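You operate a simulated robot arm through the tools that you are given. There is no shell and no other tool. Be economical: measure what you need, move in short steps, check, and stop when the job is done.

You run a simulated two-armed robot. Do the job below in one go: nothing can be reset, and whatever is moved stays where it is left.

## Task
Load the purple and green boxes and close the orange stop on them.
Fine: chute held steady with the other hand while pushing; catch on hold after; yellow box stays.

It is judged by the outcome, as a careful person would: the job done as asked, and still so three seconds after it is handed in. It fails if anything else is knocked over, pushed out of place, dropped, spilled or broken.

## Robot
Two 7-joint arms with two-finger parallel grippers on one trunk, on a base that drives. Base frame: it is fixed to the floor where the robot stands at the start and does not move with it; the origin is under the middle of the robot, x ahead of it, y to its left, z up; the surface under the hand at the start is at about z = 80. Lengths are in cm, angles in degrees, forces in N, time in s.
The left shoulder is at the start at [2, 13.8, 145], the right one opposite. Places, roughly: box chute [-10, -20, 80]; catch lever [10, -20, 80]; orange stop [0, -20, 90]. Payload 1.57 kg a hand.
The tool frame of a hand sits at the grasp point between the pads (the TCP): z along the fingers, y along the line on which they close. The tips reach 3 cm beyond it. Largest opening 8 cm; finger width 1.7, thickness 1.2; the body of the gripper, 4 by 8.2 cm, starts 8 cm behind the TCP.
Orientation is that of the tool frame in the base frame, as [roll, pitch, yaw] about the fixed x, y, z axes, in that order (R = Rz(yaw) Ry(pitch) Rx(roll)). With the fingers straight down and closing along the base's y, the tool's x points along the base's -x, its y along +y and its z along -z.

## Interface
- The arms move only by the tool servo_tool. It takes "left_steps", "right_steps" or both (then of equal length, played together; a hand with none holds still); each is a list of rows, each a list of 7 numbers: the shift along the base's x, y, z in cm, then the turn, a rotation vector about the base's x, y, z in degrees, then the gripper command, from -1 (shut) to 1 (fully open), values between in proportion. In form: [[x, y, z, ax, ay, az, grip], ...]. A call has 1 to 12 rows; each row is the pose to reach, as a shift and turn from the pose commanded when the call began. A row lasts 0.2 s, in which the tool goes at most 5 cm and 8.6 degrees; a call with a longer step from one row to the next is refused whole, and so is a gripper value outside its range. Where a pose cannot be reached the arm comes as near as it can. A force on the tool above 40 N (or 10 N above the force at the start of the call, whichever is more), or a blocked arm, ends the call early, and 0.2 s more pass. Each finger travels about 4.5 cm/s and halts on what it meets, pressing with about 37 N; the grip force reading is that of the motor and also rises with nothing between the fingers. The clock runs only during rows and for 0.2 s after the last one: add rows that repeat a pose to give the fingers time. It gives the time, the measured TCP pose, the force on the tool (base axes), the opening and the grip force at its end, in the units of the frame above (readings bear some noise), with the torque about the TCP (base axes, N m) and any sound that the robot's microphone picked up, and new pictures: "show" is both (left out), scene, wrist or none (wrist: the cameras of the hands that moved).
- Cameras (640 x 400 px; columns grow to the right, rows downward): "scene" is now at [14.52, -6.05, 141.15]; the picture's right is [-0.72, -0.70, 0.00], its down [0.14, -0.15, -0.98] and it looks along [0.68, -0.70, 0.21] (base axes); focal length 214 px, centre (320, 200). "left" rides on the left gripper at [7.2, 0.7, -12.2] in its tool frame; the picture's right is [-0.09, 1.00, 0.00], its down [-0.84, -0.08, -0.54] and it looks along [-0.54, -0.05, 0.84] (tool axes); focal length 238 px, centre (320, 200). "right" rides on the right gripper at [7.2, -0.7, -12.2] in its tool frame; the picture's right is [0.09, 1.00, 0.00], its down [-0.84, 0.08, -0.54] and it looks along [-0.54, 0.05, 0.84] (tool axes); focal length 238 px, centre (320, 200). There is no depth. A picture from a camera that has moved, and an enlarged one, comes with that camera's place and axes in the base frame and with its lens. The place of the scene camera against the robot may be out by one fixed shift of up to 1.8 cm in any direction.
- move_column(by): slides the trunk up (or, below 0, down) by that many cm; the arms and the scene camera ride with it, the base frame stays. It gives what a move gives, with no picture.
- base_move(legs): drives the robot by 1 to 6 legs, each [ahead, left, turn to the left] in cm, cm and degrees, along the robot's own axes; the way and the turn of a leg run together, so that a leg with both is an arc; at most 150 cm and 180 degrees a leg. The arms and the cameras ride along, it lands a little off, and it stops where it bumps. It gives what a move gives, and a new picture of the scene camera.
- head_to(pan, tilt): turns the head with the scene camera to pan (to the left, within 60 degrees either way) and tilt (down, from -29 to 69), counted from straight ahead of the robot. It gives what a move gives, and a new picture of the scene camera.
- inspect(camera, box): a new picture of the part [left, top, right, bottom] of that camera's present view, enlarged. No time passes.
- job_done(): hands the job in; it is judged then, once.

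Work in short steps. Places have to be worked out from the pictures, the camera data and where the tool is seen: move nearer, look again, correct. Check each grasp and each placing, and mend what went wrong. You have 120 turns and 260 pictures in all, those below and enlarged ones among them. Open the grippers and draw the arms clear of the work before you hand the job in, unless the task says otherwise; then end with one line.

The tools are called after "Emit:" as a command line: name --argument value ..., lists and objects as JSON in quotes. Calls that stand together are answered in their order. servo_tool: Moves the arms, as the interface text tells. Its arguments: {"type":"object","properties":{"left_steps":{"type":"array","items":{"type":"array","items":{"type":"number"}}},"right_steps":{"type":"array","items":{"type":"array","items":{"type":"number"}}},"show":{"type":"string","enum":["both","scene","wrist","none"]}},"required":[]} The other tools are called the same way: move_column (by) slides the trunk up or down; base_move (legs) drives the base; head_to (pan, tilt) turns the head that bears the scene camera; inspect (camera, box) takes an enlarged picture of a part of a camera's view; job_done () hands the job in.

At the start:

```text
time_s: 0.0
left_tool_pos: [24.08, -3.35, 121.26]
left_ee_rot: [178.8, 0.4, -179.8]
left_wrist_force: [32.5, 49.4, -130.6]
left_wrist_torque: [-9.24, -4.74, -4.17]
left_width: 8.01
left_grasp_force: 0.1
right_tool_pos: [22.92, -26.35, 112.43]
right_ee_rot: [-179.9, 0.0, 180.0]
right_wrist_force: [-0.1, -0.1, -0.3]
right_wrist_torque: [0.02, -0.02, 0.01]
right_width: 8.02
right_grasp_force: 0.0
trunk travel left (down, up): [-82.5, 41.5]
robot x, y, heading: [0.13, -0.05, -0.2]
head pan, tilt: [-41.8, 68.8]
```

scene: 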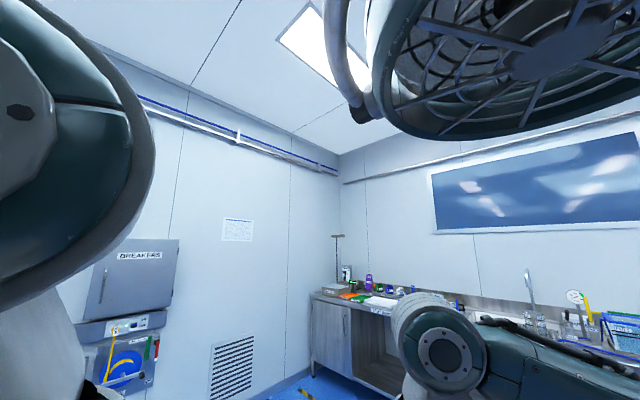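
right: 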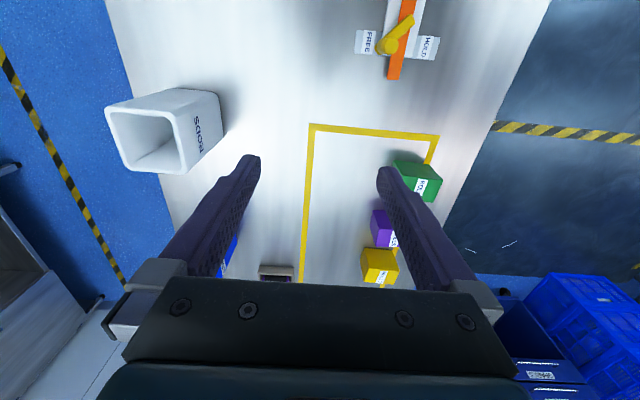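
left: 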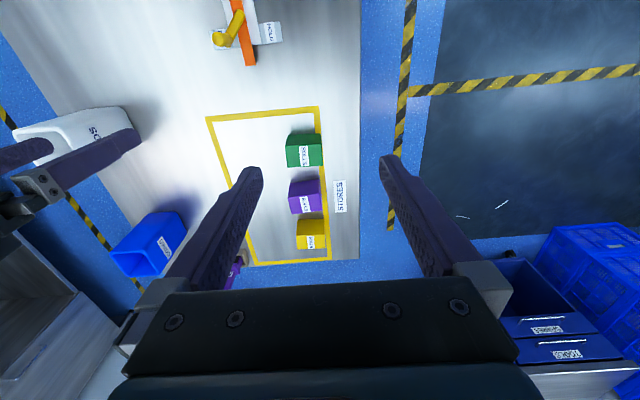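

The left hand reads a large force, and the scene camera looks upward. I'll turn the head first to see the work surface.

Emit:
head_to --pan -40 --tilt 40

Emit:
inspect --camera "right" --box '[300, 0, 500, 125]'

```text
time_s: 0.9
left_tool_pos: [24.25, -2.92, 120.81]
left_ee_rot: [177.7, 0.7, -179.8]
left_wrist_force: [15.9, 45.1, -127.4]
left_wrist_torque: [-8.11, -7.18, -3.56]
left_width: 7.97
left_grasp_force: 0.2
right_tool_pos: [22.84, -26.22, 112.42]
right_ee_rot: [-180.0, 0.1, 180.0]
right_wrist_force: [0.1, -0.1, -0.5]
right_wrist_torque: [-0.01, -0.04, -0.03]
right_width: 8.03
right_grasp_force: 0.0
trunk travel left (down, up): [-82.5, 41.5]
robot x, y, heading: [0.43, 0.01, -0.1]
head pan, tilt: [-40.0, 40.0]
camera scene: at [15.05, -6.06, 140.31], right [-0.69, -0.73, 0.0], down [0.08, -0.07, -0.99], along [0.72, -0.68, 0.11], focal length 214 px, centre (320, 200)
```

scene: 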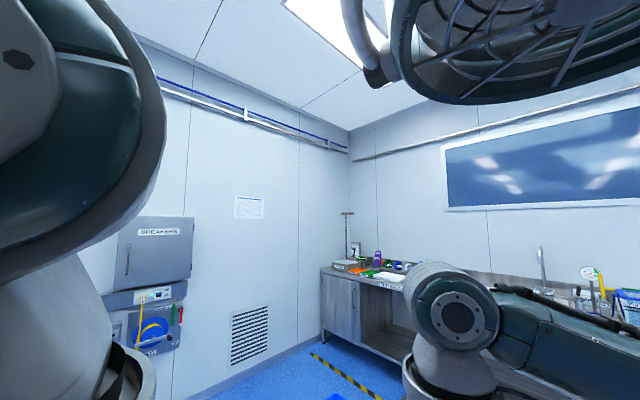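

```text
3.20 times, centred on (400, 62) of right
camera zoom: at [15.81, -26.95, 124.65], right [-0.09, 1.0, 0.0], down [0.84, 0.08, 0.54], along [0.54, 0.05, -0.84], focal length 763 px, centre (64, 640)
```

zoom: 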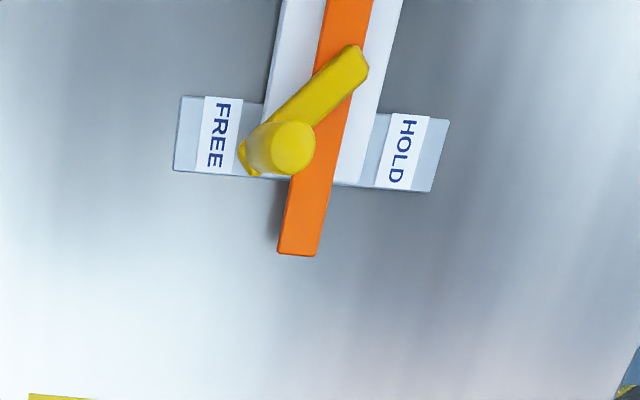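

The left arm seems jammed (130 N reading, and the head doesn't reach its tilt), probably against the head. I'll ease the left hand out to its own side.

Emit:
servo_tool --left_steps '[[1, 2, 0, 0, 0, 0, 1], [2, 4, 0, 0, 0, 0, 1], [3, 6, 0, 0, 0, 0, 1]]' --show "both"

```text
time_s: 1.3
left_tool_pos: [24.4, -2.19, 120.2]
left_ee_rot: [178.1, 0.9, -178.5]
left_wrist_force: [-12.0, -14.6, -128.1]
left_wrist_torque: [0.71, -11.62, 1.16]
left_width: 8.0
left_grasp_force: 0.0
right_tool_pos: [22.86, -26.38, 112.38]
right_ee_rot: [-179.9, 0.0, -180.0]
right_wrist_force: [-0.2, -1.3, -0.4]
right_wrist_torque: [-0.03, -0.02, 0.01]
right_width: 8.0
right_grasp_force: 0.0
trunk travel left (down, up): [-82.5, 41.5]
robot x, y, heading: [0.09, -0.05, -0.1]
head pan, tilt: [-40.0, 40.0]
stopped in row 1 (left hand): the force on the tool passed its limit at 158 N (the readings are from after the stop); the commanded pose is now the measured one
camera scene: at [15.69, -5.77, 139.44], right [-0.63, -0.78, 0.0], down [0.01, -0.01, -1.0], along [0.78, -0.63, 0.01], focal length 214 px, centre (320, 200)
camera left: at [17.16, -2.2, 132.21], right [0.07, 1.0, 0.04], down [0.83, -0.07, 0.55], along [0.55, -0.01, -0.83], focal length 238 px, centre (320, 200)
```

scene: 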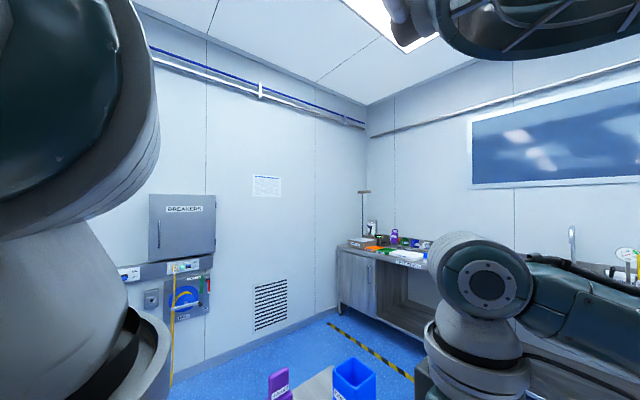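
left: 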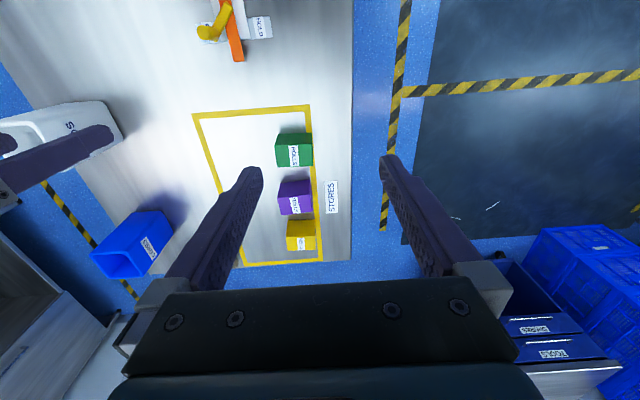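

The force direction is changing and the head is sliding off the wrist; I continue moving the left hand away, outward and downward.

Emit:
servo_tool --left_steps '[[1, 1, -2, 0, 0, 0, 1], [2, 3, -4, 0, 0, 0, 1], [3, 6, -5, 0, 0, 0, 1]]' --show "scene"

```text
time_s: 2.1
left_tool_pos: [27.71, 3.53, 115.87]
left_ee_rot: [179.0, 0.8, -179.0]
left_wrist_force: [0.5, 0.1, 0.0]
left_wrist_torque: [0.02, 0.0, 0.0]
left_width: 8.01
left_grasp_force: 0.0
right_tool_pos: [22.89, -26.33, 112.41]
right_ee_rot: [-179.8, 0.1, -180.0]
right_wrist_force: [0.5, -0.1, -0.9]
right_wrist_torque: [-0.02, 0.01, 0.0]
right_width: 8.02
right_grasp_force: 0.0
trunk travel left (down, up): [-82.5, 41.5]
robot x, y, heading: [-0.08, 0.2, -0.1]
head pan, tilt: [-40.0, 40.0]
camera scene: at [15.26, -5.6, 133.05], right [-0.64, -0.77, 0.0], down [-0.49, 0.41, -0.77], along [0.59, -0.5, -0.64], focal length 214 px, centre (320, 200)
```

scene: 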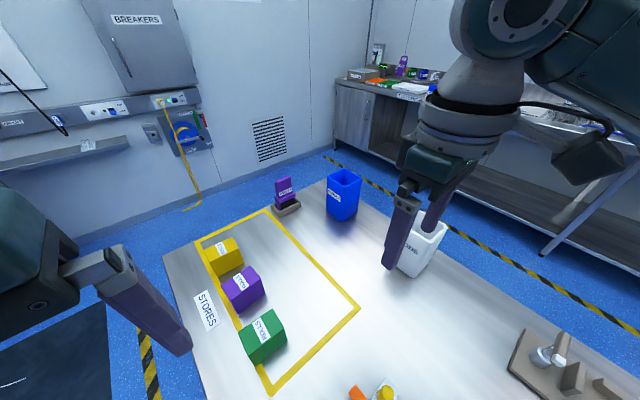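

The left hand is free now. I'll look down at the near work area to see the chute, stop and catch.

Emit:
head_to --pan -60 --tilt 69

Emit:
inspect --camera "scene" --box '[160, 100, 480, 300]'

```text
time_s: 3.0
left_tool_pos: [27.54, 3.48, 115.78]
left_ee_rot: [178.9, 0.6, -178.9]
left_wrist_force: [0.2, 0.2, 0.3]
left_wrist_torque: [0.0, -0.01, -0.01]
left_width: 7.98
left_grasp_force: 0.1
right_tool_pos: [22.87, -26.21, 112.37]
right_ee_rot: [-179.9, 0.0, 180.0]
right_wrist_force: [0.7, -0.4, -0.1]
right_wrist_torque: [0.03, 0.01, -0.01]
right_width: 7.98
right_grasp_force: 0.1
trunk travel left (down, up): [-82.5, 41.5]
robot x, y, heading: [0.08, -0.28, 0.2]
head pan, tilt: [-60.0, 68.8]
camera scene: at [11.53, -4.97, 129.37], right [-0.87, -0.5, 0.0], down [-0.47, 0.81, -0.36], along [0.18, -0.31, -0.93], focal length 214 px, centre (320, 200)
```

scene: 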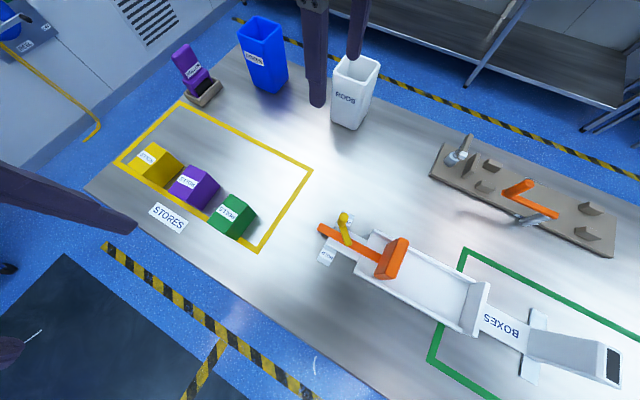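

```text
2.00 times, centred on (320, 200) of scene
camera zoom: at [11.53, -4.97, 129.37], right [-0.87, -0.5, 0.0], down [-0.47, 0.81, -0.36], along [0.18, -0.31, -0.93], focal length 429 px, centre (320, 200)
```

zoom: 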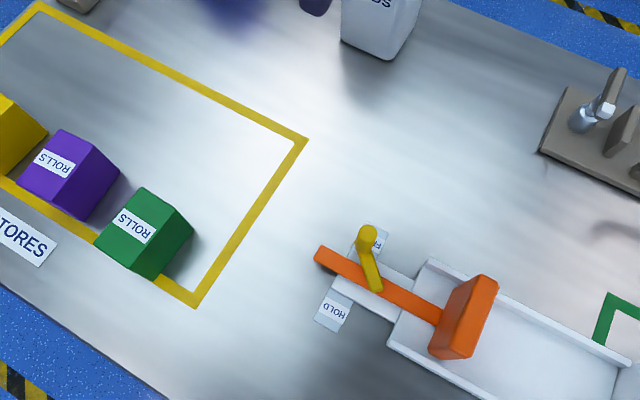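

The layout is clear: the chute has an orange stop sliding on a bar, with the catch lever near FREE. I'll check where the robot's body stands relative to the table before driving.

Emit:
head_to --pan 50 --tilt 69

Emit:
head_to --pan 0 --tilt 69

```text
time_s: 4.9
left_tool_pos: [27.5, 3.67, 115.75]
left_ee_rot: [178.7, 0.6, -179.0]
left_wrist_force: [2.8, 11.1, -4.7]
left_wrist_torque: [-1.57, -0.11, -0.85]
left_width: 8.0
left_grasp_force: 0.0
right_tool_pos: [22.83, -26.43, 112.28]
right_ee_rot: [-179.9, 0.0, 180.0]
right_wrist_force: [0.4, -0.4, -0.4]
right_wrist_torque: [0.01, 0.03, 0.0]
right_width: 8.0
right_grasp_force: 0.1
trunk travel left (down, up): [-82.5, 41.5]
robot x, y, heading: [0.32, -0.1, 0.0]
head pan, tilt: [50.0, 68.8]
camera scene: at [12.38, 4.09, 129.35], right [0.76, -0.66, 0.0], down [-0.61, -0.7, -0.36], along [0.24, 0.27, -0.93], focal length 214 px, centre (320, 200)
```

scene: 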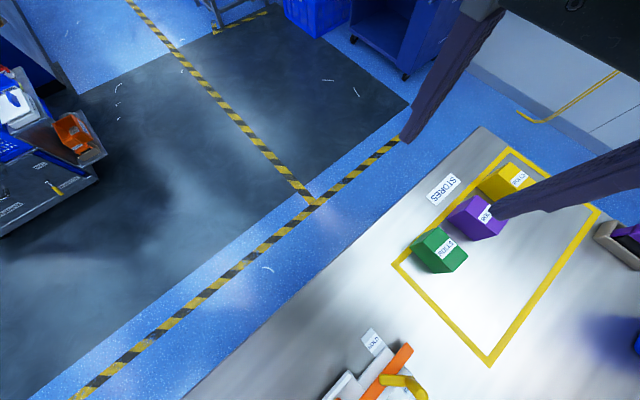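

```text
time_s: 6.1
left_tool_pos: [27.49, 3.52, 115.67]
left_ee_rot: [178.8, 0.6, -178.9]
left_wrist_force: [0.1, -0.5, -0.7]
left_wrist_torque: [0.0, 0.01, 0.04]
left_width: 8.0
left_grasp_force: 0.1
right_tool_pos: [22.83, -26.43, 112.34]
right_ee_rot: [-179.9, 0.0, 180.0]
right_wrist_force: [-0.3, 0.2, -0.2]
right_wrist_torque: [-0.01, 0.02, 0.01]
right_width: 7.99
right_grasp_force: 0.0
trunk travel left (down, up): [-82.5, 41.5]
robot x, y, heading: [0.14, 0.22, 0.0]
head pan, tilt: [0.0, 68.8]
camera scene: at [14.32, -0.12, 129.36], right [0.0, -1.0, 0.0], down [-0.93, 0.0, -0.36], along [0.36, 0.0, -0.93], focal length 214 px, centre (320, 200)
```

scene: 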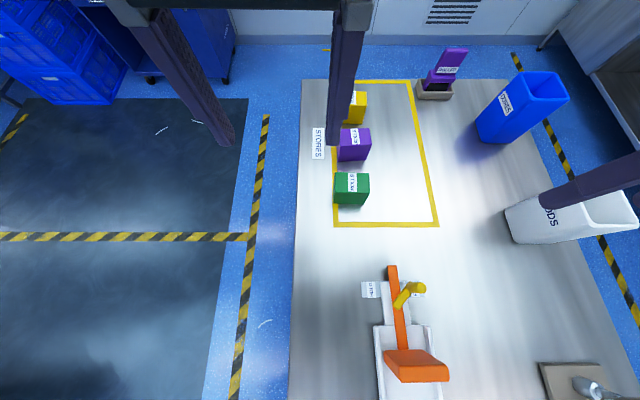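

The trunk has free space over the table, and the stores boxes sit at about x 35 / 47 / 59, y −8. Next I zoom in on the chute and the boxes.

Emit:
head_to --pan -60 --tilt 69

Emit:
inspect --camera "scene" --box '[310, 200, 480, 306]'

Emit:
inspect --camera "scene" --box '[430, 250, 640, 381]'

Emit:
inspect --camera "scene" --box '[100, 120, 280, 232]'

```text
time_s: 7.4
left_tool_pos: [27.48, 3.44, 115.78]
left_ee_rot: [178.7, 0.5, -179.2]
left_wrist_force: [-0.8, 0.4, 1.0]
left_wrist_torque: [0.01, -0.02, 0.02]
left_width: 7.99
left_grasp_force: 0.0
right_tool_pos: [22.86, -26.35, 112.38]
right_ee_rot: [-179.9, -0.1, 180.0]
right_wrist_force: [-0.3, 0.0, 0.0]
right_wrist_torque: [-0.01, 0.01, -0.03]
right_width: 7.99
right_grasp_force: 0.1
trunk travel left (down, up): [-82.5, 41.5]
robot x, y, heading: [-0.4, 0.04, -0.1]
head pan, tilt: [-60.0, 68.8]
camera scene: at [11.52, -4.96, 129.36], right [-0.87, -0.5, 0.0], down [-0.47, 0.81, -0.36], along [0.18, -0.31, -0.93], focal length 214 px, centre (320, 200)
```

scene: 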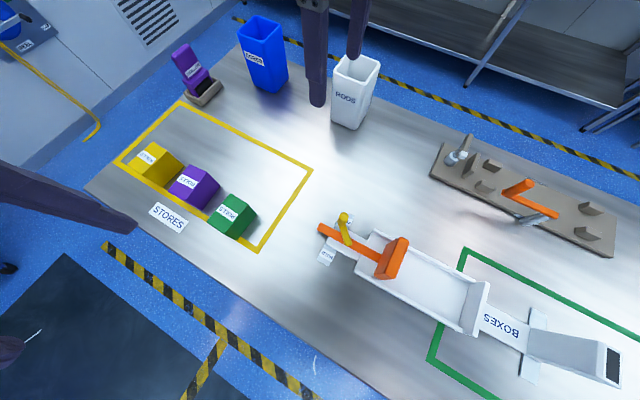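

```text
3.76 times, centred on (395, 253) of scene
camera zoom: at [11.52, -4.96, 129.36], right [-0.87, -0.5, 0.0], down [-0.47, 0.81, -0.36], along [0.18, -0.31, -0.93], focal length 807 px, centre (38, 0)
```

zoom: 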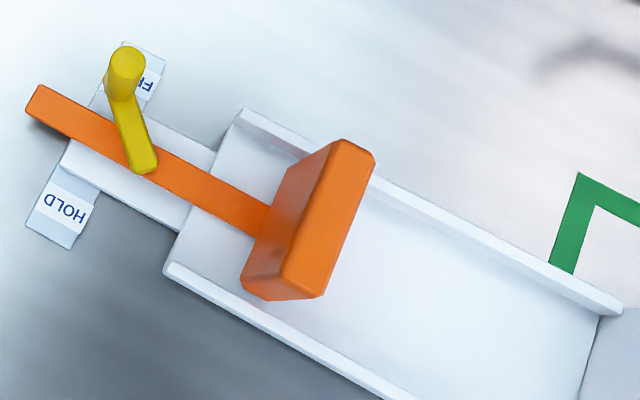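

```text
3.05 times, centred on (535, 316) of scene
camera zoom: at [11.52, -4.96, 129.36], right [-0.87, -0.5, 0.0], down [-0.47, 0.81, -0.36], along [0.18, -0.31, -0.93], focal length 654 px, centre (-335, -152)
```

zoom: 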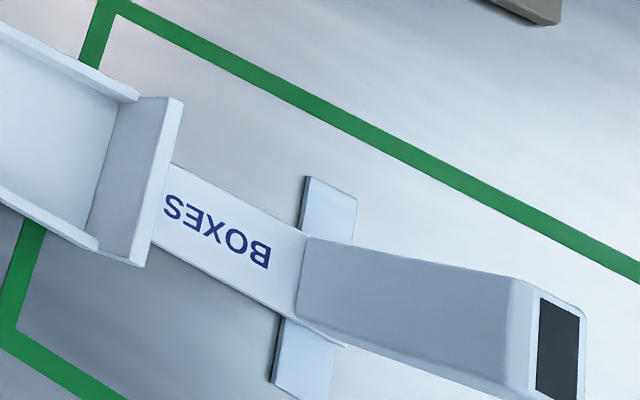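

```text
3.56 times, centred on (190, 176) of scene
camera zoom: at [11.52, -4.96, 129.36], right [-0.87, -0.5, 0.0], down [-0.47, 0.81, -0.36], along [0.18, -0.31, -0.93], focal length 763 px, centre (782, 285)
```

zoom: 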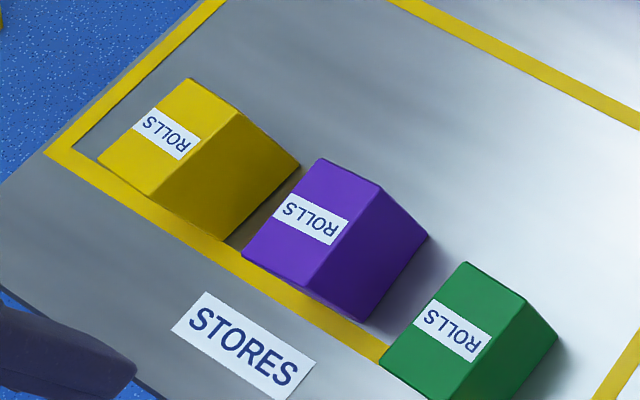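

Estimates: the boxes are about 4.4 (x) × 7.4 (y) × 7.5 high, with purple near (46, −8) and green near (34.5, −8). The chute inside runs x −15.7…6.5 at y ≈ −15.5, with its handle near (−30, −16). I'll drive so the robot faces −y in front of the purple box.

Emit:
base_move --legs '[[10, 12, 0], [0, 0, -90]]'

```text
time_s: 12.7
left_tool_pos: [13.34, -15.66, 115.79]
left_ee_rot: [178.8, 0.7, 90.3]
left_wrist_force: [-0.1, 0.3, -0.3]
left_wrist_torque: [0.02, 0.01, 0.01]
left_width: 8.0
left_grasp_force: 0.0
right_tool_pos: [-16.62, -10.73, 112.41]
right_ee_rot: [-179.9, 0.0, 89.3]
right_wrist_force: [0.0, -1.0, 0.0]
right_wrist_torque: [0.01, 0.0, 0.01]
right_width: 8.01
right_grasp_force: 0.0
trunk travel left (down, up): [-82.5, 41.5]
robot x, y, heading: [10.07, 11.84, -90.6]
head pan, tilt: [-60.0, 68.8]
camera scene: at [3.81, -0.95, 129.36], right [-0.49, 0.87, 0.0], down [0.81, 0.46, -0.36], along [-0.32, -0.18, -0.93], focal length 214 px, centre (320, 200)
```

scene: 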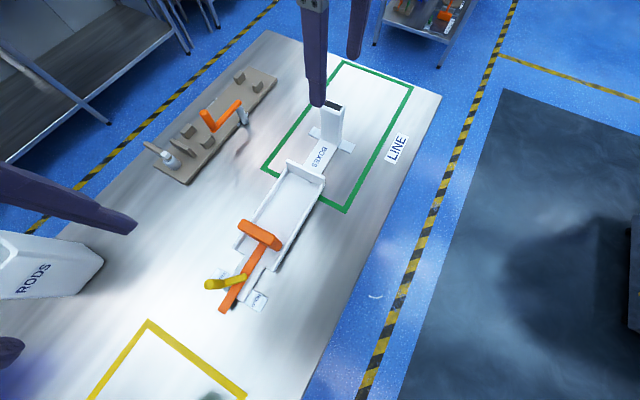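

Driving works. Now I go sideways toward the purple box and look from above.

Emit:
base_move --legs '[[0, 33, 0]]'

Emit:
head_to --pan 0 --tilt 69

Emit:
servo_tool --left_steps '[[0, 2, -3, 0, 0, 0, 1], [0, 2, -6, 0, 0, 0, 1], [0, 2, -8, 0, 0, 0, 1]]' --show "wrist"

```text
time_s: 14.8
left_tool_pos: [45.94, -16.25, 115.78]
left_ee_rot: [178.8, 0.6, 89.8]
left_wrist_force: [0.5, 0.7, 0.2]
left_wrist_torque: [0.0, 0.02, 0.01]
left_width: 8.03
left_grasp_force: 0.0
right_tool_pos: [16.27, -11.02, 112.37]
right_ee_rot: [-179.9, -0.1, 89.0]
right_wrist_force: [-0.3, -0.9, -0.1]
right_wrist_torque: [-0.02, 0.01, -0.01]
right_width: 8.0
right_grasp_force: 0.1
trunk travel left (down, up): [-82.5, 41.5]
robot x, y, heading: [42.91, 11.42, -91.0]
head pan, tilt: [-60.0, 68.8]
camera scene: at [36.58, -1.42, 129.36], right [-0.48, 0.88, 0.0], down [0.82, 0.45, -0.36], along [-0.32, -0.18, -0.93], focal length 214 px, centre (320, 200)
```

scene: 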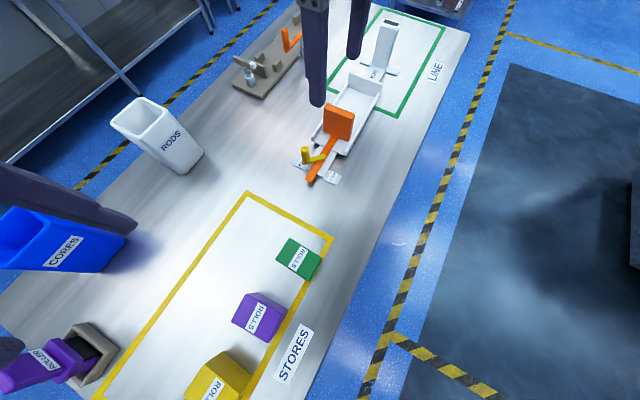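

```text
time_s: 16.1
left_tool_pos: [45.86, -16.24, 115.82]
left_ee_rot: [178.9, 0.8, 90.0]
left_wrist_force: [1.7, 0.1, -0.3]
left_wrist_torque: [0.0, -0.01, 0.0]
left_width: 7.98
left_grasp_force: 0.1
right_tool_pos: [16.24, -10.88, 112.43]
right_ee_rot: [-179.9, -0.1, 89.1]
right_wrist_force: [-0.5, -0.2, 0.1]
right_wrist_torque: [0.0, 0.01, -0.02]
right_width: 8.02
right_grasp_force: 0.2
trunk travel left (down, up): [-82.5, 41.5]
robot x, y, heading: [42.9, 11.6, -91.2]
head pan, tilt: [0.0, 68.8]
camera scene: at [41.37, -4.31, 129.36], right [-1.0, 0.02, 0.0], down [0.02, 0.93, -0.36], along [-0.01, -0.36, -0.93], focal length 214 px, centre (320, 200)
```

scene: 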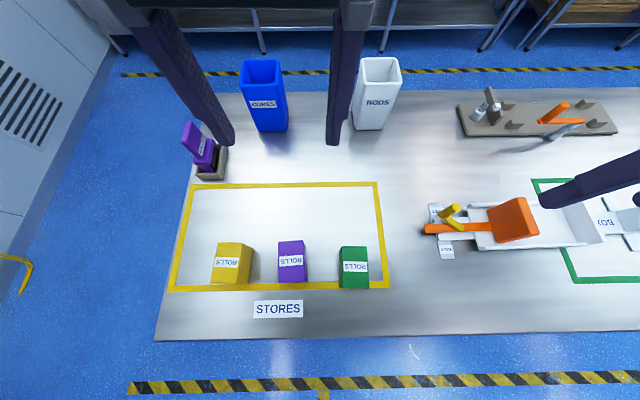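

```text
time_s: 16.9
left_tool_pos: [45.83, -14.18, 107.76]
left_ee_rot: [178.7, 0.6, 89.8]
left_wrist_force: [-0.3, 0.4, 0.2]
left_wrist_torque: [-0.01, -0.01, 0.0]
left_width: 8.0
left_grasp_force: 0.1
right_tool_pos: [16.19, -11.05, 112.3]
right_ee_rot: [-179.9, 0.0, 88.9]
right_wrist_force: [-0.2, 0.1, -0.8]
right_wrist_torque: [0.01, -0.02, 0.01]
right_width: 7.99
right_grasp_force: 0.0
trunk travel left (down, up): [-82.5, 41.5]
robot x, y, heading: [42.83, 11.24, -91.1]
head pan, tilt: [0.0, 68.8]
camera left: at [46.35, -6.93, 119.88], right [1.0, -0.09, 0.02], down [-0.09, -0.83, 0.55], along [-0.03, -0.55, -0.83], focal length 238 px, centre (320, 200)
```

left: 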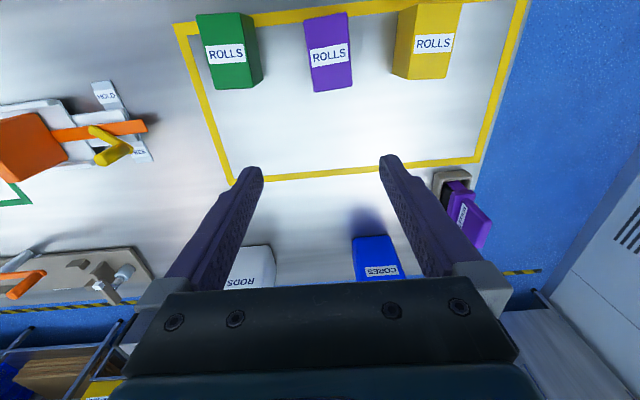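

From the wrist camera, purple's top centre is about (47.8, −8.0), slightly +x of the scene estimate. I move above it and check again.

Emit:
servo_tool --left_steps '[[1, 3, -4, 0, 0, 0, 1], [2, 6, -8, 0, 0, 0, 1], [2, 6, -11, 0, 0, 0, 1], [2, 6, -11, 0, 0, 0, 1]]' --show "both"

```text
refused: row 1 steps farther than a row can; nothing moved
```

Steps were too long; I split them smaller.

Emit:
servo_tool --left_steps '[[1, 3, -3, 0, 0, 0, 1], [2, 6, -6, 0, 0, 0, 1], [2, 6, -11, 0, 0, 0, 1], [2, 6, -11, 0, 0, 0, 1]]' --show "both"

```text
time_s: 17.9
left_tool_pos: [48.13, -8.19, 96.5]
left_ee_rot: [178.7, 0.7, 89.9]
left_wrist_force: [-0.5, 0.5, -0.9]
left_wrist_torque: [0.01, 0.0, -0.03]
left_width: 8.01
left_grasp_force: 0.1
right_tool_pos: [16.07, -10.97, 112.42]
right_ee_rot: [-179.9, -0.1, 89.0]
right_wrist_force: [-0.5, 0.6, 0.5]
right_wrist_torque: [-0.02, -0.03, -0.01]
right_width: 7.98
right_grasp_force: 0.1
trunk travel left (down, up): [-82.5, 41.5]
robot x, y, heading: [42.94, 11.38, -91.0]
head pan, tilt: [0.0, 68.8]
camera scene: at [41.37, -4.3, 129.36], right [-1.0, 0.02, 0.0], down [0.02, 0.93, -0.36], along [-0.01, -0.36, -0.93], focal length 214 px, centre (320, 200)
camera left: at [48.57, -0.9, 108.64], right [1.0, -0.09, 0.02], down [-0.09, -0.83, 0.55], along [-0.03, -0.55, -0.83], focal length 238 px, centre (320, 200)
```

scene: 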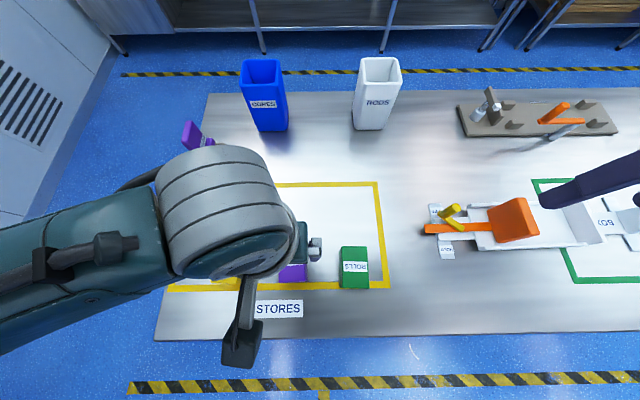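
left: 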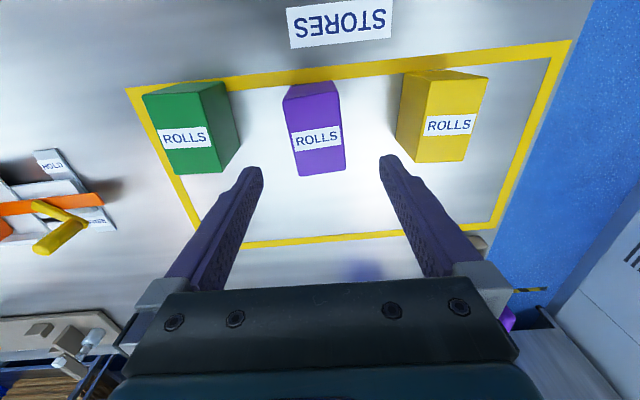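

Projected, the TCP descends onto the purple box within half a cm. Descending to z ≈ 85 and closing.

Emit:
servo_tool --left_steps '[[-0.1, 0.5, -4, 0, 0, 0, 1], [-0.1, 0.5, -8, 0, 0, 0, 1], [-0.1, 0.5, -11, 0, 0, 0, 1], [-0.1, 0.5, -11, 0, 0, 0, 0.2], [-0.1, 0.5, -11, 0, 0, 0, -0.4], [-0.1, 0.5, -11, 0, 0, 0, -0.6], [-0.1, 0.5, -11, 0, 0, 0, -0.6], [-0.1, 0.5, -11, 0, 0, 0, -0.6]]' --show "wrist"

```text
time_s: 19.8
left_tool_pos: [47.9, -7.51, 85.58]
left_ee_rot: [178.8, 0.7, 89.8]
left_wrist_force: [0.3, 0.8, 0.2]
left_wrist_torque: [-0.03, -0.01, 0.01]
left_width: 4.99
left_grasp_force: 37.4
right_tool_pos: [16.17, -10.96, 112.35]
right_ee_rot: [-179.9, 0.0, 89.0]
right_wrist_force: [-0.8, 0.3, -0.4]
right_wrist_torque: [-0.01, -0.01, 0.01]
right_width: 7.98
right_grasp_force: 0.0
trunk travel left (down, up): [-82.5, 41.5]
robot x, y, heading: [42.82, 11.62, -91.1]
head pan, tilt: [0.0, 68.8]
camera left: at [48.39, -0.22, 97.7], right [1.0, -0.09, 0.02], down [-0.09, -0.83, 0.55], along [-0.03, -0.55, -0.84], focal length 238 px, centre (320, 200)
```

left: 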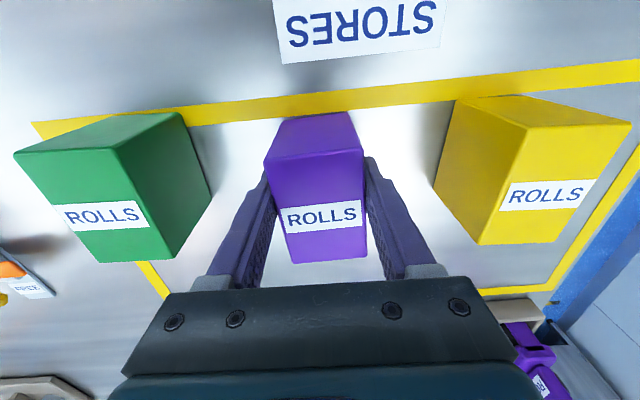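

Purple is gripped (5.0 cm wide). Lift it well clear of the neighbours and lever, then drive over to the chute.

Emit:
servo_tool --left_steps '[[0, 0, 4, 0, 0, 0, -0.6], [0, 0, 8, 0, 0, 0, -0.6], [0, 0, 12, 0, 0, 0, -0.6], [0, 0, 16, 0, 0, 0, -0.6], [0, 0, 20, 0, 0, 0, -0.6], [0, 0, 20, 0, 0, 0, -0.6]]' --show "none"

Emit:
base_move --legs '[[0, -56, 1]]'

Emit:
inspect --camera "left" --box '[0, 0, 640, 400]'

```text
time_s: 21.1
left_tool_pos: [48.05, -7.35, 105.58]
left_ee_rot: [178.7, 0.6, 89.9]
left_wrist_force: [0.0, 0.3, -1.4]
left_wrist_torque: [0.01, -0.01, 0.0]
left_width: 4.95
left_grasp_force: 37.1
right_tool_pos: [16.09, -10.94, 112.37]
right_ee_rot: [-179.8, 0.0, 89.0]
right_wrist_force: [-0.2, 0.0, 0.7]
right_wrist_torque: [-0.01, 0.0, 0.01]
right_width: 8.0
right_grasp_force: 0.0
trunk travel left (down, up): [-82.5, 41.5]
robot x, y, heading: [42.67, 11.33, -91.0]
head pan, tilt: [0.0, 68.8]
```

```text
time_s: 24.4
left_tool_pos: [-7.41, -6.9, 105.58]
left_ee_rot: [178.8, 0.5, 91.5]
left_wrist_force: [-0.5, -0.1, -0.5]
left_wrist_torque: [0.0, -0.05, 0.0]
left_width: 4.92
left_grasp_force: 37.4
right_tool_pos: [-39.35, -11.53, 112.34]
right_ee_rot: [-179.9, 0.0, 90.5]
right_wrist_force: [-0.7, -0.6, 0.4]
right_wrist_torque: [0.01, 0.0, -0.02]
right_width: 8.0
right_grasp_force: 0.1
trunk travel left (down, up): [-82.5, 41.5]
robot x, y, heading: [-13.0, 11.53, -89.5]
head pan, tilt: [0.0, 68.8]
camera scene: at [-14.22, -4.0, 129.36], right [-1.0, -0.01, 0.0], down [-0.01, 0.93, -0.36], along [0.0, -0.36, -0.93], focal length 214 px, centre (320, 200)
```

scene: 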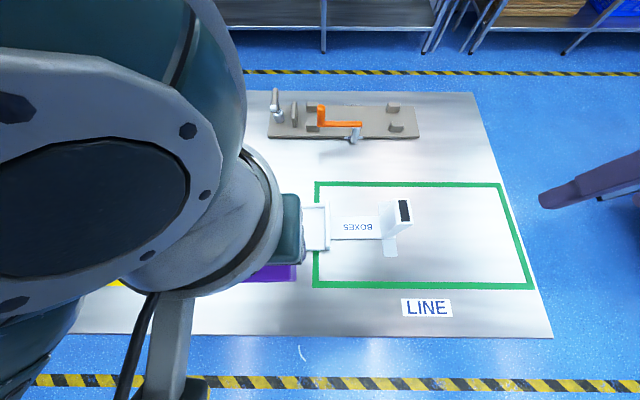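

```text
1.00 times, centred on (320, 200) of left (not enlarged: the box is as wide or as high as the picture)
camera zoom: at [-7.21, 0.35, 117.61], right [1.0, -0.07, 0.02], down [-0.07, -0.83, 0.55], along [-0.02, -0.55, -0.84], focal length 238 px, centre (320, 200)
```

zoom: 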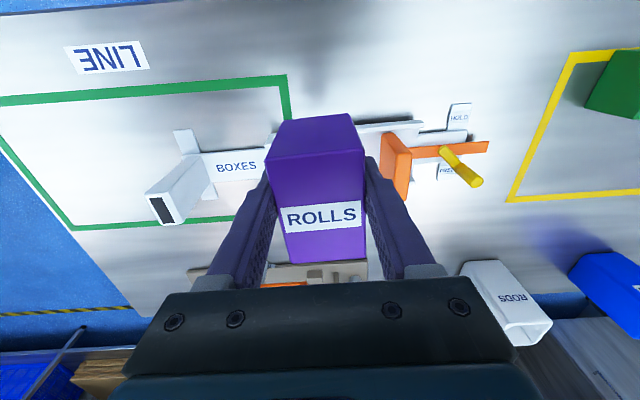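

The handle is an upright post near (−28, −15). I bring the right hand nearer, keeping it high, so its camera shows the end wall and post.

Emit:
servo_tool --right_steps '[[4, 1, 0, 0, 0, 0, 1], [8, 2, 0, 0, 0, 0, 1], [12, 3, 0, 0, 0, 0, 1], [14, 4, 0, 0, 0, 0, 1], [14, 4, 0, 0, 0, 0, 1]]' --show "wrist"

```text
time_s: 25.6
left_tool_pos: [-7.48, -6.96, 105.4]
left_ee_rot: [178.8, 0.6, 91.5]
left_wrist_force: [0.0, 0.1, -1.2]
left_wrist_torque: [-0.02, -0.02, 0.03]
left_width: 4.91
left_grasp_force: 37.4
right_tool_pos: [-25.24, -7.61, 112.26]
right_ee_rot: [180.0, 0.1, 90.5]
right_wrist_force: [-0.9, 0.2, -0.2]
right_wrist_torque: [0.01, -0.03, 0.01]
right_width: 7.97
right_grasp_force: 0.2
trunk travel left (down, up): [-82.5, 41.5]
robot x, y, heading: [-12.79, 11.73, -89.1]
head pan, tilt: [0.0, 68.8]
camera right: at [-25.95, -0.43, 124.61], right [0.99, 0.1, 0.0], down [0.08, -0.84, 0.54], along [0.05, -0.54, -0.84], focal length 238 px, centre (320, 200)
```

right: 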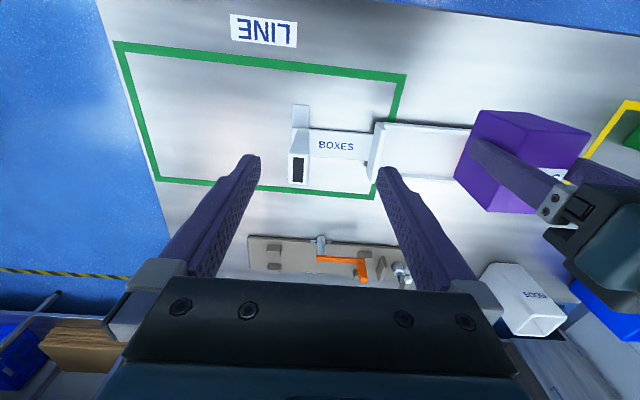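

Emit:
inspect --camera "right" --box '[270, 90, 430, 190]'

```text
4.00 times, centred on (350, 140) of right
camera zoom: at [-25.95, -0.43, 124.61], right [0.99, 0.1, 0.0], down [0.08, -0.84, 0.54], along [0.05, -0.54, -0.84], focal length 953 px, centre (200, 440)
```

zoom: 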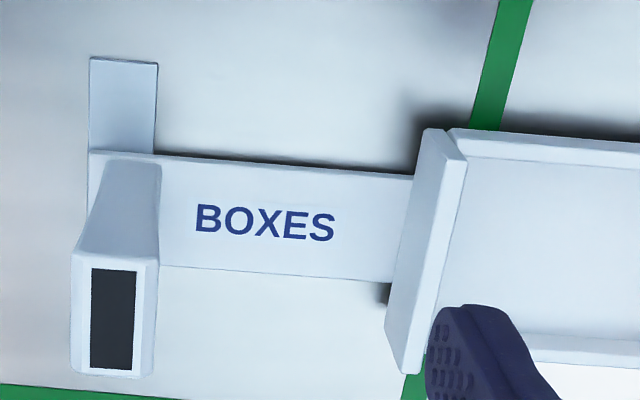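

Post: about 3 × 4.7 cm, top z ≈ 93, centre (−27.5, −15.7). End wall inner face is x ≈ −14.5 and the chute centre y ≈ −15.2. The box centre sits about 0.8 to −y of the TCP. I move the purple box above its slot and check.

Emit:
servo_tool --left_steps '[[-1, -3, 0, 0, 0, 0, -0.6], [-2, -6, -2, 0, 0, 0, -0.6], [-2.5, -7.4, -5, 0, 0, -1.5, -0.6], [-2.5, -7.4, -9, 0, 0, -1.5, -0.6], [-2.5, -7.4, -9, 0, 0, -1.5, -0.6]]' --show "both"

Emit:
inspect --camera "right" --box '[330, 80, 570, 230]'

```text
time_s: 26.8
left_tool_pos: [-10.21, -14.52, 96.27]
left_ee_rot: [179.0, 0.7, 90.0]
left_wrist_force: [-0.4, -0.1, -0.1]
left_wrist_torque: [0.0, 0.02, -0.02]
left_width: 4.9
left_grasp_force: 37.2
right_tool_pos: [-25.38, -7.65, 112.36]
right_ee_rot: [-179.9, 0.0, 90.5]
right_wrist_force: [0.4, -0.7, -1.1]
right_wrist_torque: [0.0, 0.01, 0.01]
right_width: 8.03
right_grasp_force: 0.1
trunk travel left (down, up): [-82.5, 41.5]
robot x, y, heading: [-13.19, 11.37, -89.7]
head pan, tilt: [0.0, 68.8]
camera scene: at [-14.22, -4.0, 129.36], right [-1.0, -0.01, 0.0], down [-0.01, 0.93, -0.36], along [0.0, -0.36, -0.93], focal length 214 px, centre (320, 200)
camera left: at [-9.77, -7.14, 108.36], right [1.0, -0.09, 0.02], down [-0.09, -0.83, 0.55], along [-0.03, -0.55, -0.83], focal length 238 px, centre (320, 200)
```

scene: 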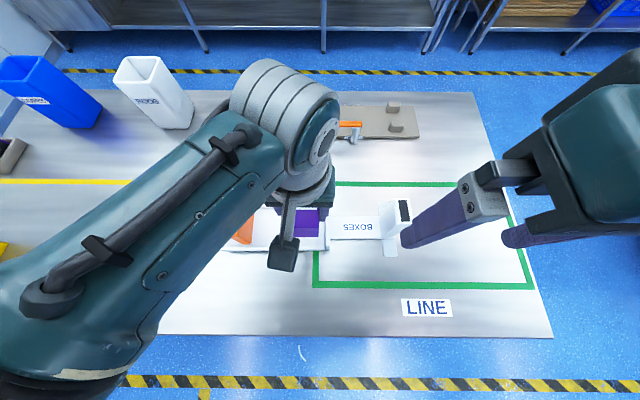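
left: 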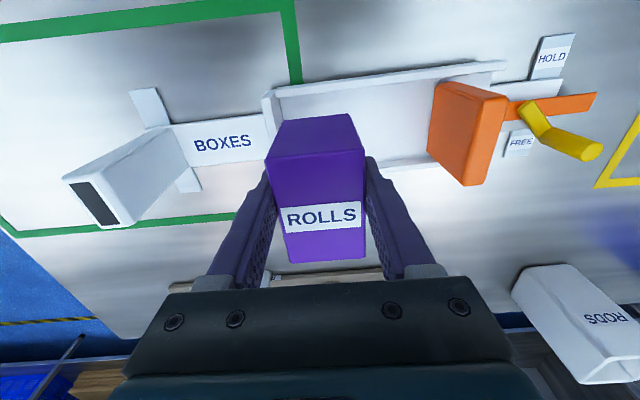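

```text
2.67 times, centred on (450, 155) of right
camera zoom: at [-25.98, -0.43, 124.61], right [0.99, 0.1, 0.0], down [0.09, -0.84, 0.54], along [0.05, -0.54, -0.84], focal length 636 px, centre (-27, 320)
```

zoom: 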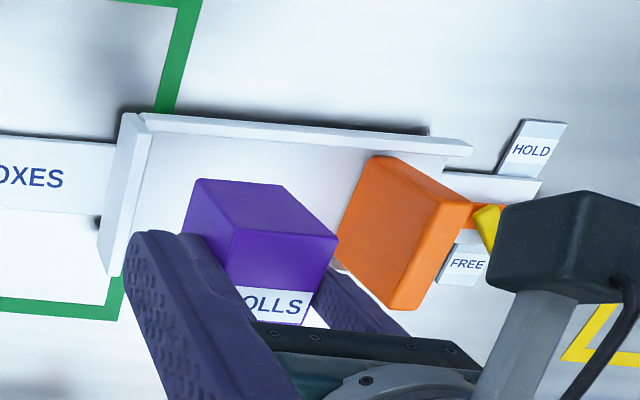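

Let me zoom the left camera on the chute walls to centre the box before lowering.

Emit:
inspect --camera "left" --box '[250, 50, 450, 175]'

Emit:
inspect --camera "left" --box '[400, 30, 640, 180]'

```text
3.20 times, centred on (350, 112) of left
camera zoom: at [-9.77, -7.14, 108.36], right [1.0, -0.09, 0.02], down [-0.09, -0.83, 0.55], along [-0.03, -0.55, -0.83], focal length 763 px, centre (224, 480)
```

zoom: 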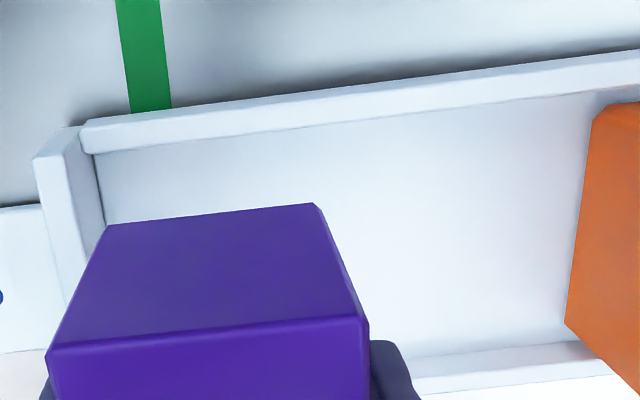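

```text
2.67 times, centred on (520, 105) of left
camera zoom: at [-9.77, -7.14, 108.36], right [1.0, -0.09, 0.02], down [-0.09, -0.83, 0.55], along [-0.03, -0.55, -0.83], focal length 636 px, centre (-213, 453)
```

zoom: 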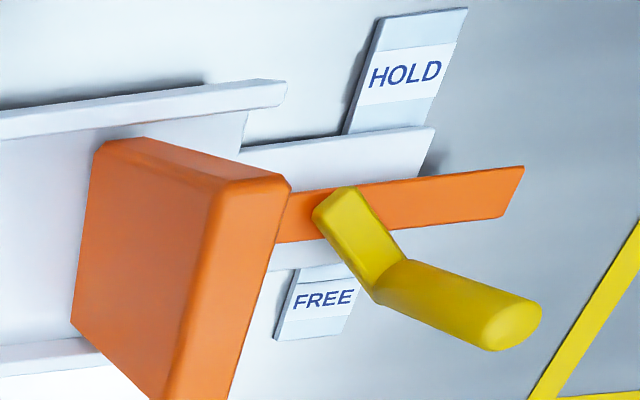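

End-wall inner face is x ≈ −13.9 and the chute is centred at y ≈ −15.3. I shift +0.8 in x for finger clearance and lower most of the way.

Emit:
servo_tool --left_steps '[[0.8, 0, -2, 0, 0, 0, -0.6], [0.8, 0, -5, 0, 0, 0, -0.6], [0.8, 0, -7.5, 0, 0, 0, -0.6], [0.8, 0, -7.5, 0, 0, 0, -0.6]]' --show "wrist"

Emit:
inspect --camera "right" --box '[330, 80, 570, 230]'

```text
time_s: 27.8
left_tool_pos: [-9.35, -14.33, 88.99]
left_ee_rot: [179.0, 0.7, 90.0]
left_wrist_force: [-0.1, -0.6, -0.9]
left_wrist_torque: [0.04, 0.0, 0.04]
left_width: 4.93
left_grasp_force: 37.6
right_tool_pos: [-25.29, -7.69, 112.34]
right_ee_rot: [-179.9, 0.1, 90.5]
right_wrist_force: [0.6, 0.6, 0.0]
right_wrist_torque: [-0.05, -0.01, -0.01]
right_width: 8.0
right_grasp_force: 0.1
trunk travel left (down, up): [-82.5, 41.5]
robot x, y, heading: [-13.18, 11.57, -89.8]
head pan, tilt: [0.0, 68.8]
camera left: at [-8.86, -7.06, 101.07], right [1.0, -0.09, 0.02], down [-0.09, -0.83, 0.55], along [-0.03, -0.55, -0.83], focal length 238 px, centre (320, 200)
```

left: 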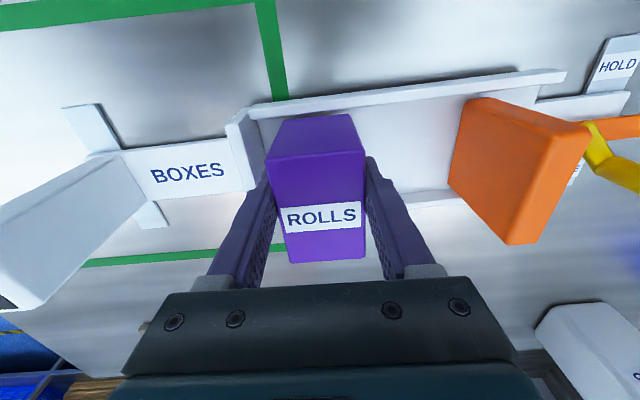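

```text
2.67 times, centred on (450, 155) of right
camera zoom: at [-25.98, -0.44, 124.61], right [0.99, 0.1, 0.0], down [0.09, -0.84, 0.54], along [0.05, -0.54, -0.84], focal length 636 px, centre (-27, 320)
```

zoom: 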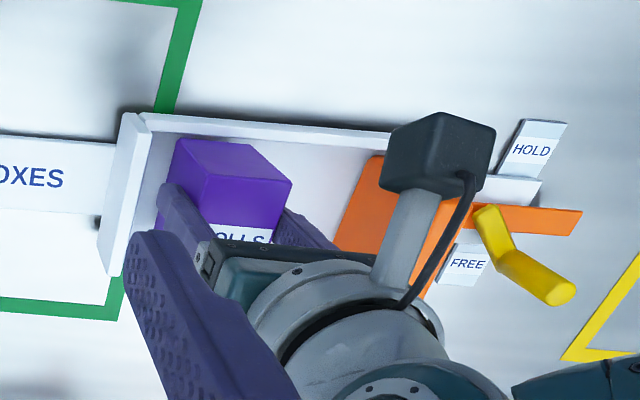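

The box is lined up in the chute. Lower gently until the floor is felt.

Emit:
servo_tool --left_steps '[[0, -0.1, -0.5, 0, 0, 0, -0.6], [0, -0.1, -1.0, 0, 0, 0, -0.6], [0, -0.1, -1.4, 0, 0, 0, -0.6], [0, -0.1, -1.4, 0, 0, 0, -0.6]]' --show "wrist"

```text
time_s: 28.8
left_tool_pos: [-8.46, -14.4, 87.88]
left_ee_rot: [178.2, 0.4, 90.3]
left_wrist_force: [0.1, 0.3, -0.6]
left_wrist_torque: [-0.01, -0.01, -0.01]
left_width: 4.93
left_grasp_force: 37.1
left hand out of reach, approached as far as the arm can: row 3, 4
right_tool_pos: [-25.4, -7.69, 112.26]
right_ee_rot: [-179.9, 0.0, 90.6]
right_wrist_force: [0.1, 0.3, 0.7]
right_wrist_torque: [0.03, -0.01, 0.02]
right_width: 8.01
right_grasp_force: 0.1
trunk travel left (down, up): [-82.5, 41.5]
robot x, y, heading: [-13.0, 11.98, -89.4]
head pan, tilt: [0.0, 68.8]
camera left: at [-8.18, -7.13, 99.93], right [1.0, -0.09, 0.03], down [-0.09, -0.83, 0.55], along [-0.02, -0.55, -0.84], focal length 238 px, centre (320, 200)
```

left: 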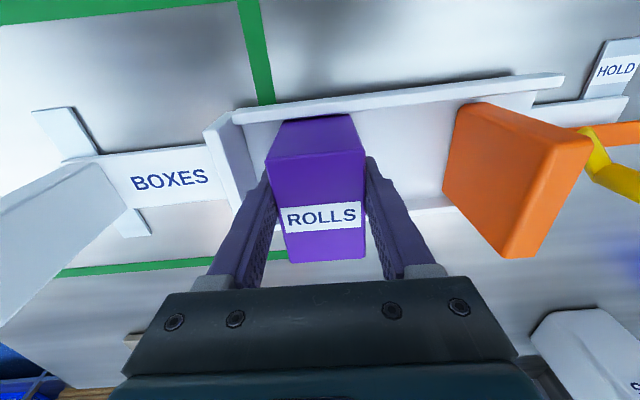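

The arm hit its reach limit. I lift the box clear, drive the base 6 cm closer, and then redo the placement.

Emit:
servo_tool --left_steps '[[-0.5, 0, 3, 0, 0, 0, -0.6], [-0.9, 0, 6, 0, 0, 0, -0.6], [-0.9, 3, 7, 0, 0, 0, -0.6], [-0.9, 6, 7, 0, 0, 0, -0.6], [-0.9, 6, 7, 0, 0, 0, -0.6]]' --show "none"

Emit:
base_move --legs '[[6, 0, 0]]'

```text
time_s: 29.7
left_tool_pos: [-2.17, -16.61, 88.22]
left_ee_rot: [172.1, 1.3, 96.3]
left_wrist_force: [4.0, 0.4, 16.9]
left_wrist_torque: [-0.54, 0.13, 0.07]
left_width: 4.96
left_grasp_force: 36.8
left hand out of reach, approached as far as the arm can: row 1, 2, 3, 4
right_tool_pos: [-25.23, -7.69, 112.35]
right_ee_rot: [-180.0, 0.1, 90.5]
right_wrist_force: [0.5, 0.2, -0.3]
right_wrist_torque: [0.01, -0.03, -0.05]
right_width: 8.01
right_grasp_force: 0.1
trunk travel left (down, up): [-82.5, 41.5]
robot x, y, heading: [-13.06, 11.8, -89.6]
head pan, tilt: [0.0, 68.8]
stopped in row 4 (left hand): the arm was blocked; the commanded pose is now the measured one
```

```text
time_s: 30.4
left_tool_pos: [-2.34, -17.67, 88.21]
left_ee_rot: [172.1, 0.9, 96.3]
left_wrist_force: [-0.5, -0.8, 4.2]
left_wrist_torque: [-0.18, 0.08, 0.03]
left_width: 4.92
left_grasp_force: 36.9
right_tool_pos: [-25.33, -8.97, 112.29]
right_ee_rot: [-180.0, -0.1, 90.5]
right_wrist_force: [0.1, 0.5, -0.1]
right_wrist_torque: [-0.02, -0.03, -0.02]
right_width: 7.99
right_grasp_force: 0.3
trunk travel left (down, up): [-82.5, 41.5]
robot x, y, heading: [-13.27, 10.15, -89.4]
head pan, tilt: [0.0, 68.8]
stopped in leg 1: the force on the tool passed its limit at 43 N (the readings are from after the stop); the commanded pose is now the measured one
camera scene: at [-14.19, -5.39, 129.35], right [-1.0, -0.01, 0.0], down [-0.01, 0.93, -0.36], along [0.0, -0.36, -0.93], focal length 214 px, centre (320, 200)
```

scene: 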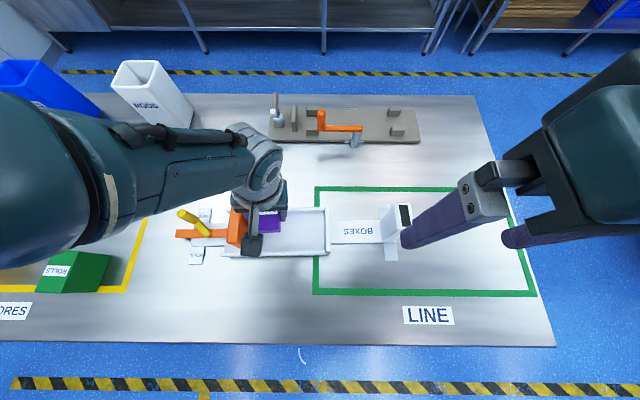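

The arm strayed toward the stop instead of rising. I look before doing anything else.

Emit:
inspect --camera "left" --box '[0, 0, 640, 400]'

Emit:
inspect --camera "scene" --box '[160, 180, 420, 280]'

Emit:
inspect --camera "right" --box '[330, 80, 640, 274]'

```text
1.00 times, centred on (320, 200) of left (not enlarged: the box is as wide or as high as the picture)
camera zoom: at [-4.07, -10.56, 100.25], right [0.99, 0.02, 0.14], down [-0.06, -0.84, 0.54], along [0.13, -0.54, -0.83], focal length 238 px, centre (320, 200)
```

zoom: 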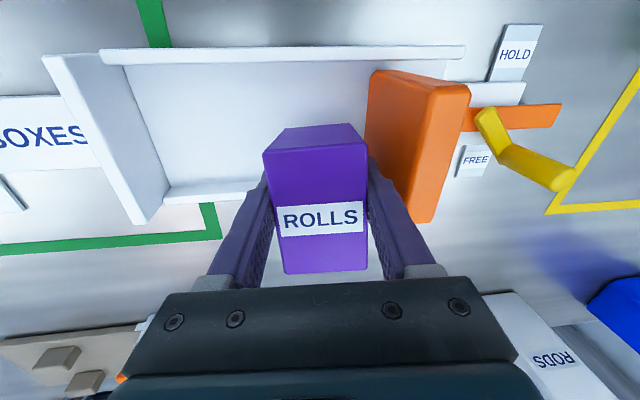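

```text
2.46 times, centred on (290, 230) of scene
camera zoom: at [-14.19, -5.39, 129.35], right [-1.0, -0.01, 0.0], down [-0.01, 0.93, -0.36], along [0.0, -0.36, -0.93], focal length 528 px, centre (394, 126)
```

zoom: 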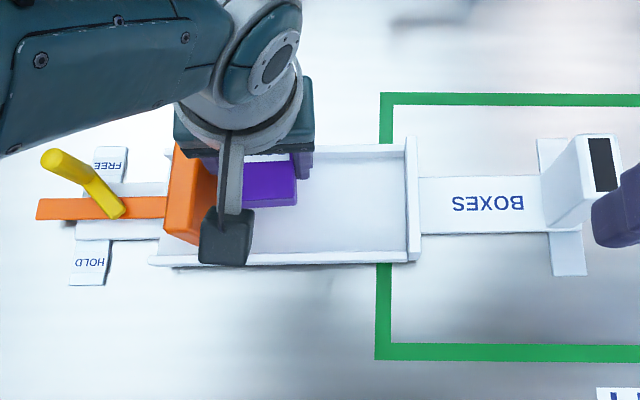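

```text
2.06 times, centred on (485, 177) of right
camera zoom: at [-25.95, -1.8, 124.6], right [0.99, 0.1, 0.0], down [0.09, -0.84, 0.54], along [0.05, -0.54, -0.84], focal length 491 px, centre (-20, 247)
```

zoom: 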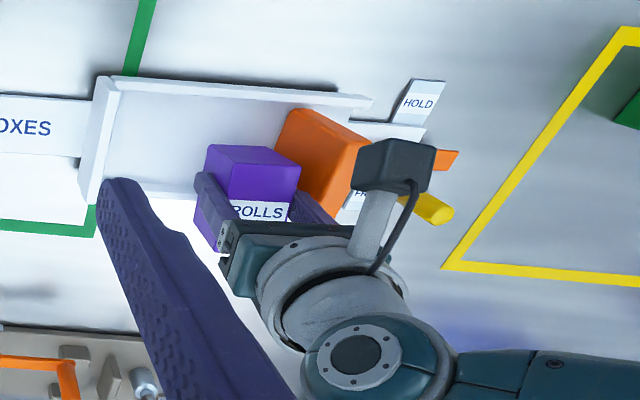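

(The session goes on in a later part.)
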